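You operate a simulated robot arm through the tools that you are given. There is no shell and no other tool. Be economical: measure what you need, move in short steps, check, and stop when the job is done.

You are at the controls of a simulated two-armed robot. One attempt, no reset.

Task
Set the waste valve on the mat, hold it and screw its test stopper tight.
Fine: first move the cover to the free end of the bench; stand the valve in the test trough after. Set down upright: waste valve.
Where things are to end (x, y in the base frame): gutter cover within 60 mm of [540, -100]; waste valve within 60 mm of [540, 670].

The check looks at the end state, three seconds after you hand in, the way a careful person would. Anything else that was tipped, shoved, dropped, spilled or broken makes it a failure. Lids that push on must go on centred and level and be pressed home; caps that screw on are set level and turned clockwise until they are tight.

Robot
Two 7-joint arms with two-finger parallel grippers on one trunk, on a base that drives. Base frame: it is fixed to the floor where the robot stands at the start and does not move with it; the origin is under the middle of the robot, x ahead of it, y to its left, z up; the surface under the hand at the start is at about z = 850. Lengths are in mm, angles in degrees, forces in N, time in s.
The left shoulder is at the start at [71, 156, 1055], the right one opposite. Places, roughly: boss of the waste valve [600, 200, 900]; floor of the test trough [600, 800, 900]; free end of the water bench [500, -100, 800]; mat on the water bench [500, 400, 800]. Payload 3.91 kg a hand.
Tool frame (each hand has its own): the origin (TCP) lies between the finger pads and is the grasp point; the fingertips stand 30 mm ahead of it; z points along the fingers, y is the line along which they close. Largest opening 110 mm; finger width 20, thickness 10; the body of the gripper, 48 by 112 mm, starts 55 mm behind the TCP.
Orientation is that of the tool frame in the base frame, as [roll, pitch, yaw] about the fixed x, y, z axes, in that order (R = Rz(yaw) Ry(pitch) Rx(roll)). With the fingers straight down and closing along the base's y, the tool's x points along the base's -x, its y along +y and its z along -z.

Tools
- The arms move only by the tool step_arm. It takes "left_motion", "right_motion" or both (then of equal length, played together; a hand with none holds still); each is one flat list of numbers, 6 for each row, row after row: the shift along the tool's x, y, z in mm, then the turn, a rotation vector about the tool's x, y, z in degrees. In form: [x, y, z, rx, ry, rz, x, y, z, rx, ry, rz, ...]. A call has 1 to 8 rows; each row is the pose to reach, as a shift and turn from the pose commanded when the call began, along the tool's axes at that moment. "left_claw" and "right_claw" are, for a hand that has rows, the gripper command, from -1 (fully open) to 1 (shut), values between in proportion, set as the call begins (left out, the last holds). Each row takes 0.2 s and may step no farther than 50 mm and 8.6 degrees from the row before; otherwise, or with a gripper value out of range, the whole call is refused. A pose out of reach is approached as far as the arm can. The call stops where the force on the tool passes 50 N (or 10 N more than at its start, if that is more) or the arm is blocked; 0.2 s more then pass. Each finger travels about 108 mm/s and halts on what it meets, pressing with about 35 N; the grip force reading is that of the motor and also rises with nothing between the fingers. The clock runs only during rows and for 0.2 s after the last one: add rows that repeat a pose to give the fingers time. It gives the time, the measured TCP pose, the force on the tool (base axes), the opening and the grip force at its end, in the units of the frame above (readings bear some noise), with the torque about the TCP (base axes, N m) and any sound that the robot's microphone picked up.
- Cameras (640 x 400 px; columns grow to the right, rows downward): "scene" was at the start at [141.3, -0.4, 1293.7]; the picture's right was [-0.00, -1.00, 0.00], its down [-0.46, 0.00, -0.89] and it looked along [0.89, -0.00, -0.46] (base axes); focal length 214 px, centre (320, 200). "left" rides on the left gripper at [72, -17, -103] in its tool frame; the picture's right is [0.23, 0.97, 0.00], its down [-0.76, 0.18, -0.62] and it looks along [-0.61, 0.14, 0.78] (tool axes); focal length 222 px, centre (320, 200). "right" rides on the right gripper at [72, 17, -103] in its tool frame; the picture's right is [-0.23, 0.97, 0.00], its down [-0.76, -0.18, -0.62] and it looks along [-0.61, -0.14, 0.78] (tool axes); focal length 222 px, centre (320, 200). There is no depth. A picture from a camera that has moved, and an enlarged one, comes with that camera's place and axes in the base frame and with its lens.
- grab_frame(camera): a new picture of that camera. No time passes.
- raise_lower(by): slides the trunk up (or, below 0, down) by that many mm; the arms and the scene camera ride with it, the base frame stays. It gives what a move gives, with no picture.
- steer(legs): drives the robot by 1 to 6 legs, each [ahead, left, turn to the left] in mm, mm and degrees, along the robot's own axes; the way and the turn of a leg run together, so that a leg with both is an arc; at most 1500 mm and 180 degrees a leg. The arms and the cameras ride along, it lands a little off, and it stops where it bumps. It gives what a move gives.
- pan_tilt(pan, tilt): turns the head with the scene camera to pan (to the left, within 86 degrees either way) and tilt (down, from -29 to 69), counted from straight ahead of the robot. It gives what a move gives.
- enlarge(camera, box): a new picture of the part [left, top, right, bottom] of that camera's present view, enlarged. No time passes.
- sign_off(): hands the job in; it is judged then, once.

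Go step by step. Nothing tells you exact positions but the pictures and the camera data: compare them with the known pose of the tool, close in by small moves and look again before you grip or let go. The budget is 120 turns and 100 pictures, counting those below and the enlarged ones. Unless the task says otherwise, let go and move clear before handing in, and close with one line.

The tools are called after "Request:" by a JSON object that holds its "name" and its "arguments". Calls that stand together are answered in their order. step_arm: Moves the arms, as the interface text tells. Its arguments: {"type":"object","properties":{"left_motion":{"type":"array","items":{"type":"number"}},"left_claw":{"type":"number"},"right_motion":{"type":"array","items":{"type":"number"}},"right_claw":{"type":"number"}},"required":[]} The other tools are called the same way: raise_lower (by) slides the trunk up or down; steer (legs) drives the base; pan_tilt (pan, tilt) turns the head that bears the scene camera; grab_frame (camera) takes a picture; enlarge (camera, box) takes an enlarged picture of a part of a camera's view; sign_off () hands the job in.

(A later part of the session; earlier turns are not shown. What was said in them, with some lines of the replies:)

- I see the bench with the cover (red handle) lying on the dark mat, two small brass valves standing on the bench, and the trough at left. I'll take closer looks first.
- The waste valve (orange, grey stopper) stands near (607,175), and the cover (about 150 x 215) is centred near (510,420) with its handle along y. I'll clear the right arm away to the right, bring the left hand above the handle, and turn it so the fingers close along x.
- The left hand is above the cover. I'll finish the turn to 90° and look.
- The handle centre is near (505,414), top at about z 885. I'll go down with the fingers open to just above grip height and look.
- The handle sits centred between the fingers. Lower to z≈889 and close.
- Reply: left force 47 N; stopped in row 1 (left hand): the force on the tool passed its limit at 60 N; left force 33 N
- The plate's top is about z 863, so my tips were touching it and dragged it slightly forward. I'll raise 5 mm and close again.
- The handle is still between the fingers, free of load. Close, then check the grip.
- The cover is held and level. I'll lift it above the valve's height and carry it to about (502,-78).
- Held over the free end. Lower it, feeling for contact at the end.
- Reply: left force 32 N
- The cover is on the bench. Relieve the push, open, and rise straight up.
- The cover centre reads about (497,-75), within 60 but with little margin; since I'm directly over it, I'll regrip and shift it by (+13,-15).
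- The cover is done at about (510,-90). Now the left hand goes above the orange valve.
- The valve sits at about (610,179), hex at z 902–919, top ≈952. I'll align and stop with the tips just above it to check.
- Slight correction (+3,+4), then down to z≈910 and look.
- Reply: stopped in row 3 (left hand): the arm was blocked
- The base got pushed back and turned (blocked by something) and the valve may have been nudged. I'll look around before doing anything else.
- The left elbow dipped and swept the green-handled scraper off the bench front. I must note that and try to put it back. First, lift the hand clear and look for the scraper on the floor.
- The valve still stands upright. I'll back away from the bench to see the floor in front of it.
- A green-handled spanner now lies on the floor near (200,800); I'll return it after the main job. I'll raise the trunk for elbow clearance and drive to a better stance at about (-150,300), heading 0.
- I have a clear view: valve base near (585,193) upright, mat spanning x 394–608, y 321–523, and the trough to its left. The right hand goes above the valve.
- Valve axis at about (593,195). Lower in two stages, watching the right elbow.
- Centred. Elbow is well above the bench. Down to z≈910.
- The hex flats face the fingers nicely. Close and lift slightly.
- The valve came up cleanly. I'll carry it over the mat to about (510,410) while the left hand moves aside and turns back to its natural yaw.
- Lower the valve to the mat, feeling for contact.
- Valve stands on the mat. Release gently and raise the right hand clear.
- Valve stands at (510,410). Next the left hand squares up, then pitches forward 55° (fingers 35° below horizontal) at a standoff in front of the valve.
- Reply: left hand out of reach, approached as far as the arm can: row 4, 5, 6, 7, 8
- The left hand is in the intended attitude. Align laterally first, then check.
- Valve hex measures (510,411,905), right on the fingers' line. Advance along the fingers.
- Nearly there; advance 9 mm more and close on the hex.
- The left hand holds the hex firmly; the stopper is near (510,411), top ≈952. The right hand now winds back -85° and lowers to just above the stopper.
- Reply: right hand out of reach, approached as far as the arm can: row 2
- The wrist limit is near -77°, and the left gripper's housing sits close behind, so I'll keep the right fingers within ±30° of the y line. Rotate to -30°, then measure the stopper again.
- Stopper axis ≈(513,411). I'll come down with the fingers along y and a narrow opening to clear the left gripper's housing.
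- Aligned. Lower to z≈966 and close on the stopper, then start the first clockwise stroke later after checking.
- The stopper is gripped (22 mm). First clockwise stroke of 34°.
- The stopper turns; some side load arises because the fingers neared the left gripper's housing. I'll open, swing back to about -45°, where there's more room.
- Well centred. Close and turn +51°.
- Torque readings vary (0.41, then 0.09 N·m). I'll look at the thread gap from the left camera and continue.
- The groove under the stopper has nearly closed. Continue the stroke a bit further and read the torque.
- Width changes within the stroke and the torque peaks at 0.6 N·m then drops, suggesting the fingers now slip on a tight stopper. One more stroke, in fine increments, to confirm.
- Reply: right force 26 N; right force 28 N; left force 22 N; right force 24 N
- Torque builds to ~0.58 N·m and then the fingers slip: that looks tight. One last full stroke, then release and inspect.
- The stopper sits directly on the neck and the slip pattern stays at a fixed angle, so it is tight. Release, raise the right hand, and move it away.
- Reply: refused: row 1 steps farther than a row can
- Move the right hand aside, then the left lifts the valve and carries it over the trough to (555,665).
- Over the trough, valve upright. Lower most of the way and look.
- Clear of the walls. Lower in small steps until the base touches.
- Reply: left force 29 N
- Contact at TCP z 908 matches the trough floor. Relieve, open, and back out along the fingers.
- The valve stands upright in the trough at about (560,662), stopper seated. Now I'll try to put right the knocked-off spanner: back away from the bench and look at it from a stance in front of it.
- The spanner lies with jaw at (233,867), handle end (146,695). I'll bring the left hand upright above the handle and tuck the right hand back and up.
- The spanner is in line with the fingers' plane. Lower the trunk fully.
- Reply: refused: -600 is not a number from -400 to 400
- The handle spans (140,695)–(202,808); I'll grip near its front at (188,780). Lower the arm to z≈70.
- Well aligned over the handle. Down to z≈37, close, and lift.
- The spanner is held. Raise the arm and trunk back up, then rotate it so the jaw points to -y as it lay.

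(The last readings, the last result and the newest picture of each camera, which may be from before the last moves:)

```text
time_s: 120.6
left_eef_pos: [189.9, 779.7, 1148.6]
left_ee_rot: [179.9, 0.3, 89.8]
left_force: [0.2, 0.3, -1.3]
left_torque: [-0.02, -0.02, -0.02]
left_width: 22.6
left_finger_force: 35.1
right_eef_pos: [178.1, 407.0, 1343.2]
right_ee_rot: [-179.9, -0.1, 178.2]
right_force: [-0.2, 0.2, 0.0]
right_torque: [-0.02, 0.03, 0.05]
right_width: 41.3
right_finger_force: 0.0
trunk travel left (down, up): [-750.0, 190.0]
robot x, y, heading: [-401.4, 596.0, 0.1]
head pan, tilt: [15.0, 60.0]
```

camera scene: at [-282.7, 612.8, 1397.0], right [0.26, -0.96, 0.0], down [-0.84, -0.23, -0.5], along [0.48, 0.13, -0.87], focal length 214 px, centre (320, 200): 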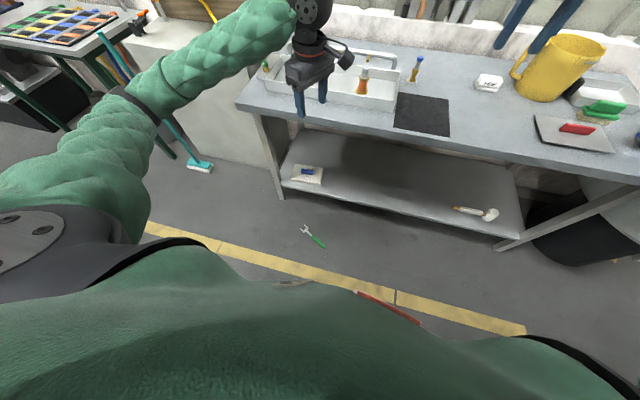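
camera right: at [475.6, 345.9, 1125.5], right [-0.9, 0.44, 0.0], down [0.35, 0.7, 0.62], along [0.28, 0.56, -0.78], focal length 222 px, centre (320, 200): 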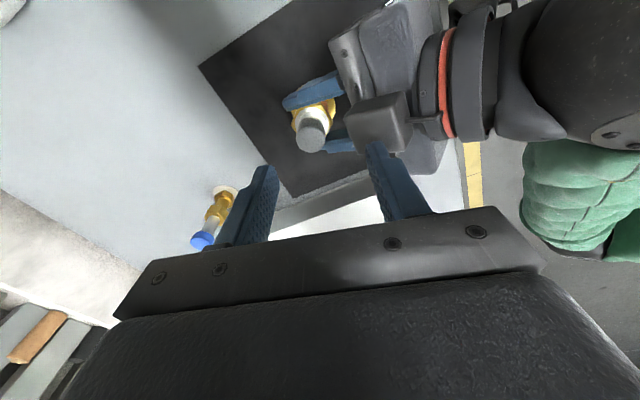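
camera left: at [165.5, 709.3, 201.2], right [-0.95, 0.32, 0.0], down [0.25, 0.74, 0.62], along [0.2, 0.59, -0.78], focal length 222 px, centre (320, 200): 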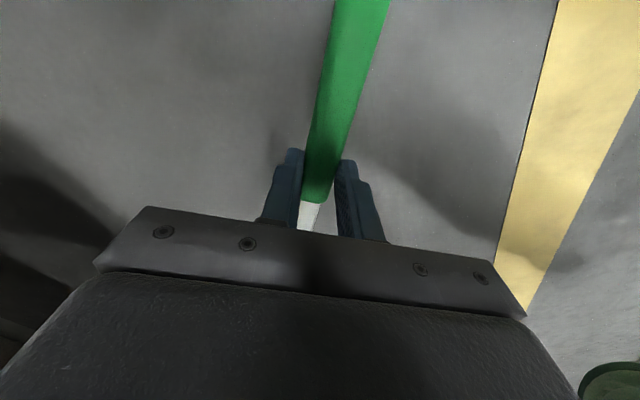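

Jaw now points to -y. Drive nearer the bench and look before lowering.

Request:
{"name": "steer", "arguments": {"legs": [[0, -216, 0], [150, 0, 0]]}}

Request:
{"name": "step_arm", "arguments": {"left_motion": [18, 36, 0, 0, 0, 0, 36, 72, 0, 0, 0, 0]}}

Request:
{"name": "grab_frame", "arguments": {"camera": "scene"}}

Request:
{"name": "grab_frame", "arguments": {"camera": "left"}}

```text
time_s: 123.2
left_eef_pos: [341.8, 568.9, 1149.0]
left_ee_rot: [180.0, 0.2, 89.8]
left_force: [0.4, -0.8, -0.1]
left_torque: [-0.01, 0.01, 0.01]
left_width: 22.6
left_finger_force: 35.0
right_eef_pos: [329.2, 196.2, 1344.5]
right_ee_rot: [-179.8, -0.1, 178.3]
right_force: [-0.8, -0.1, -0.4]
right_torque: [0.0, 0.02, -0.01]
right_width: 41.2
right_finger_force: 0.0
trunk travel left (down, up): [-750.0, 190.0]
robot x, y, heading: [-247.8, 384.8, -0.1]
head pan, tilt: [15.0, 60.0]
```

```text
time_s: 123.8
left_eef_pos: [419.1, 602.4, 1147.6]
left_ee_rot: [-180.0, 0.1, 89.6]
left_force: [0.6, 0.0, -3.4]
left_torque: [-0.01, 0.03, -0.03]
left_width: 22.3
left_finger_force: 35.1
right_eef_pos: [332.1, 195.9, 1343.4]
right_ee_rot: [-179.9, -0.2, 178.3]
right_force: [0.5, -0.2, -0.4]
right_torque: [-0.02, 0.06, 0.01]
right_width: 41.5
right_finger_force: 0.1
trunk travel left (down, up): [-750.0, 190.0]
robot x, y, heading: [-247.1, 381.8, 0.1]
head pan, tilt: [15.0, 60.0]
```

```text
20 pictures are left
camera scene: at [-128.8, 401.6, 1496.8], right [0.26, -0.96, 0.0], down [-0.84, -0.23, -0.5], along [0.48, 0.13, -0.87], focal length 214 px, centre (320, 200)
```

scene: 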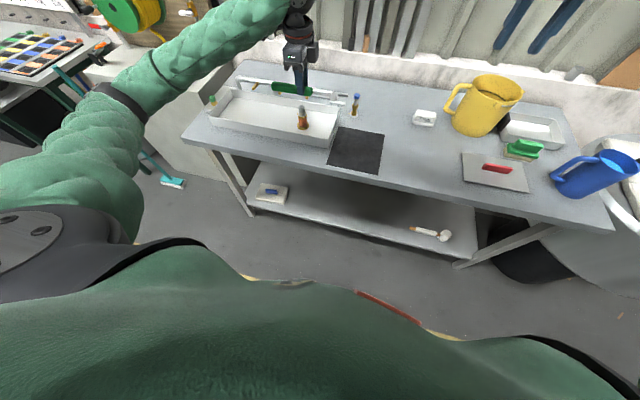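

```text
19 pictures are left
camera left: at [402.0, 676.1, 1250.0], right [0.97, 0.22, 0.0], down [0.17, -0.76, 0.62], along [0.14, -0.61, -0.78], focal length 222 px, centre (320, 200)
```

left: 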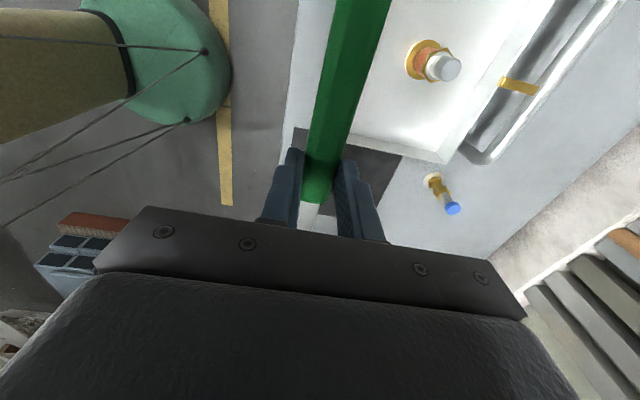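

Held correctly. Lower in stages, watching that the base isn't pushed.

Request:
{"name": "step_arm", "arguments": {"left_motion": [-1, -6, 45, 0, 0, 0, -1, -6, 90, 0, 0, 0, -1, -6, 135, 0, 0, 0, -1, -6, 170, 0, 0, 0]}}

Request:
{"name": "pan_tilt", "arguments": {"pan": 20, "tilt": 45}}

Request:
{"name": "grab_frame", "arguments": {"camera": "scene"}}

```text
time_s: 124.8
left_eef_pos: [409.9, 602.3, 977.0]
left_ee_rot: [-179.9, 0.2, 89.7]
left_force: [0.6, 0.0, -1.2]
left_torque: [-0.02, -0.01, 0.01]
left_width: 22.3
left_finger_force: 34.8
right_eef_pos: [329.7, 197.1, 1343.9]
right_ee_rot: [-179.9, -0.2, 178.3]
right_force: [-1.3, 0.9, -0.5]
right_torque: [-0.02, 0.02, -0.03]
right_width: 41.5
right_finger_force: 0.1
trunk travel left (down, up): [-750.0, 190.0]
robot x, y, heading: [-246.5, 384.9, 0.2]
head pan, tilt: [15.0, 60.0]
```

```text
time_s: 125.6
left_eef_pos: [410.2, 600.0, 979.9]
left_ee_rot: [179.9, 0.1, 89.7]
left_force: [1.2, -0.3, -1.9]
left_torque: [0.02, 0.02, 0.0]
left_width: 22.5
left_finger_force: 35.1
right_eef_pos: [328.7, 195.8, 1343.6]
right_ee_rot: [-179.9, -0.1, 178.3]
right_force: [0.3, 0.4, -0.3]
right_torque: [-0.02, -0.03, 0.01]
right_width: 41.1
right_finger_force: 0.0
trunk travel left (down, up): [-750.0, 190.0]
robot x, y, heading: [-245.7, 383.9, 0.0]
head pan, tilt: [20.0, 45.0]
```

```text
18 pictures are left
camera scene: at [-118.8, 411.9, 1516.4], right [0.34, -0.94, 0.0], down [-0.66, -0.24, -0.71], along [0.66, 0.24, -0.71], focal length 214 px, centre (320, 200)
```

scene: 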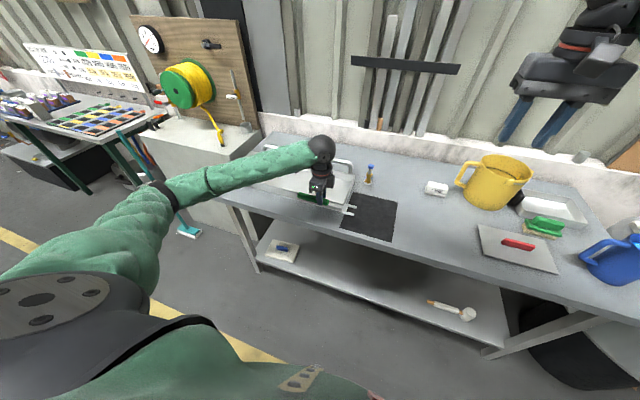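

All clear and the elbow is high. Lower to just above the bench, then feel for contact.

Request:
{"name": "step_arm", "arguments": {"left_motion": [0, 2, 40, 0, 0, 0, 0, 2, 75, 0, 0, 0, 0, 2, 84, 0, 0, 0, 0, 2, 87, 0, 0, 0, 0, 2, 90, 0, 0, 0]}}

Request:
{"name": "enlarge", "arguments": {"camera": "scene", "box": [240, 130, 420, 250]}}

```text
time_s: 126.8
left_eef_pos: [412.0, 603.2, 888.1]
left_ee_rot: [179.8, 0.1, 89.7]
left_force: [0.4, 0.8, 3.1]
left_torque: [0.5, 0.06, -0.05]
left_width: 22.2
left_finger_force: 34.8
right_eef_pos: [329.4, 196.3, 1344.1]
right_ee_rot: [-179.9, -0.1, 178.2]
right_force: [0.3, 0.3, -0.7]
right_torque: [-0.01, 0.02, 0.02]
right_width: 41.2
right_finger_force: 0.1
trunk travel left (down, up): [-750.0, 190.0]
robot x, y, heading: [-246.7, 384.3, 0.1]
head pan, tilt: [20.0, 45.0]
```

```text
3.33 times, centred on (330, 190) of scene
camera zoom: at [-119.2, 411.9, 1516.6], right [0.35, -0.94, 0.0], down [-0.66, -0.24, -0.71], along [0.66, 0.24, -0.71], focal length 715 px, centre (287, 233)
```

zoom: 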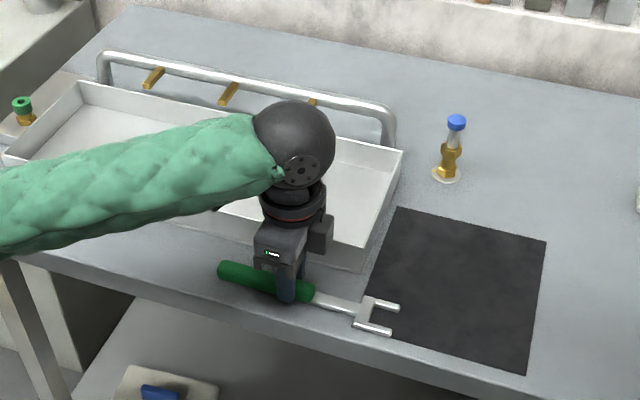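

It lies essentially as before, prongs on the mat's front-left corner. Release gently and lift away.

Request:
{"name": "step_arm", "arguments": {"left_motion": [0, 0, 0.5, 0, 0, 0, 0, 0, 0.5, 0, 0, 0, 0, 0, 0.5, 0, 0, 0], "left_claw": 0.3}}

Request:
{"name": "step_arm", "arguments": {"left_motion": [0, 0, -30, 0, 0, 0, 0, 0, -75, 0, 0, 0, 0, 0, -120, 0, 0, 0, 0, 0, -165, 0, 0, 0, 0, 0, -210, 0, 0, 0, 0, 0, -255, 0, 0, 0]}}

Request:
{"name": "steer", "arguments": {"legs": [[-350, 0, 0]]}}

Request:
{"name": "pan_tilt", "arguments": {"pan": 0, "tilt": 35}}

Request:
{"name": "grab_frame", "arguments": {"camera": "scene"}}

Request:
{"name": "enlarge", "arguments": {"camera": "scene", "box": [180, 170, 340, 270]}}

```text
time_s: 127.6
left_eef_pos: [412.2, 602.8, 888.0]
left_ee_rot: [179.9, 0.1, 89.8]
left_force: [-1.0, 0.1, 1.0]
left_torque: [-0.01, -0.02, -0.03]
left_width: 38.5
left_finger_force: 0.1
right_eef_pos: [329.6, 196.8, 1343.4]
right_ee_rot: [-179.9, -0.1, 178.2]
right_force: [-0.5, 0.4, -0.4]
right_torque: [-0.01, 0.03, 0.01]
right_width: 41.5
right_finger_force: 0.0
trunk travel left (down, up): [-750.0, 190.0]
robot x, y, heading: [-247.8, 383.5, 0.3]
head pan, tilt: [20.0, 45.0]
```

```text
time_s: 129.0
left_eef_pos: [409.8, 602.2, 1142.9]
left_ee_rot: [179.9, 0.0, 89.8]
left_force: [-0.4, -0.7, 0.7]
left_torque: [0.02, 0.02, -0.01]
left_width: 38.6
left_finger_force: 0.1
right_eef_pos: [329.4, 196.2, 1343.8]
right_ee_rot: [-179.9, 0.0, 178.2]
right_force: [-0.1, 0.8, -0.2]
right_torque: [0.03, 0.02, -0.03]
right_width: 41.5
right_finger_force: 0.2
trunk travel left (down, up): [-750.0, 190.0]
robot x, y, heading: [-244.8, 388.3, 0.1]
head pan, tilt: [20.0, 45.0]
```

```text
time_s: 131.2
left_eef_pos: [68.7, 600.1, 1142.4]
left_ee_rot: [179.9, 0.1, 89.4]
left_force: [-0.5, -0.1, 0.5]
left_torque: [-0.01, 0.01, -0.01]
left_width: 38.5
left_finger_force: 0.0
right_eef_pos: [-11.7, 194.3, 1344.2]
right_ee_rot: [-179.9, -0.1, 178.0]
right_force: [-0.3, 0.1, -0.3]
right_torque: [0.02, 0.02, -0.01]
right_width: 41.7
right_finger_force: 0.0
trunk travel left (down, up): [-750.0, 190.0]
robot x, y, heading: [-587.8, 381.0, -0.0]
head pan, tilt: [20.0, 45.0]
```

```text
time_s: 132.0
left_eef_pos: [69.7, 600.0, 1142.7]
left_ee_rot: [-180.0, 0.2, 89.5]
left_force: [-0.2, 0.0, -1.0]
left_torque: [0.0, 0.01, -0.01]
left_width: 38.4
left_finger_force: 0.0
right_eef_pos: [-12.2, 194.5, 1344.9]
right_ee_rot: [-180.0, -0.2, 177.9]
right_force: [0.1, 0.8, 0.9]
right_torque: [0.02, 0.01, -0.01]
right_width: 41.6
right_finger_force: 0.1
trunk travel left (down, up): [-750.0, 190.0]
robot x, y, heading: [-584.5, 390.5, -0.3]
head pan, tilt: [0.0, 35.0]
```

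```text
16 pictures are left
camera scene: at [-448.2, 383.4, 1531.2], right [0.0, -1.0, 0.0], down [-0.57, 0.0, -0.82], along [0.82, 0.0, -0.57], focal length 214 px, centre (320, 200)
```

scene: 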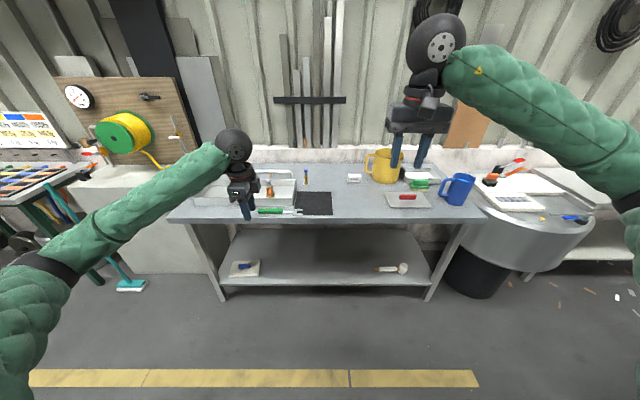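

```text
4.00 times, centred on (260, 220) of scene
camera zoom: at [-448.2, 383.4, 1531.2], right [0.0, -1.0, 0.0], down [-0.57, 0.0, -0.82], along [0.82, 0.0, -0.57], focal length 858 px, centre (560, 120)
```

zoom: 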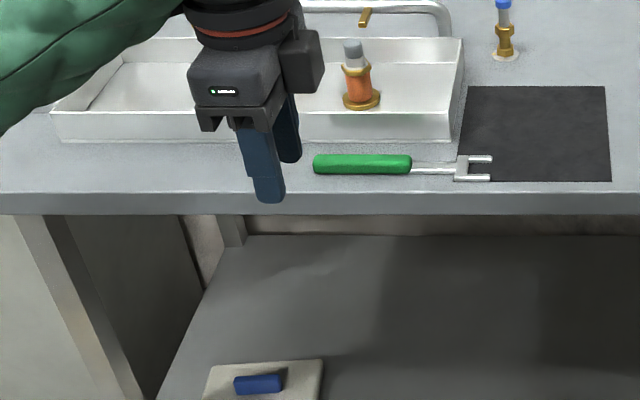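

Everything is in place: the valve stands upright in the trough, the cover is at the free end, and the spanner is back within about 1 cm of where it lay. Both hands are empty and clear, so I'm handing in.

Request:
{"name": "sign_off", "arguments": {}}

```text
The job is handed in.
```

The job is handed in: cover at about (510, -90), stopper screwed tight on the mat, and valve upright in the trough at about (560, 662). My left elbow knocked the green-handled spanner onto the floor and the valve got nudged. I put the spanner back within about 1 cm of where it lay, and the check may still count the drop.
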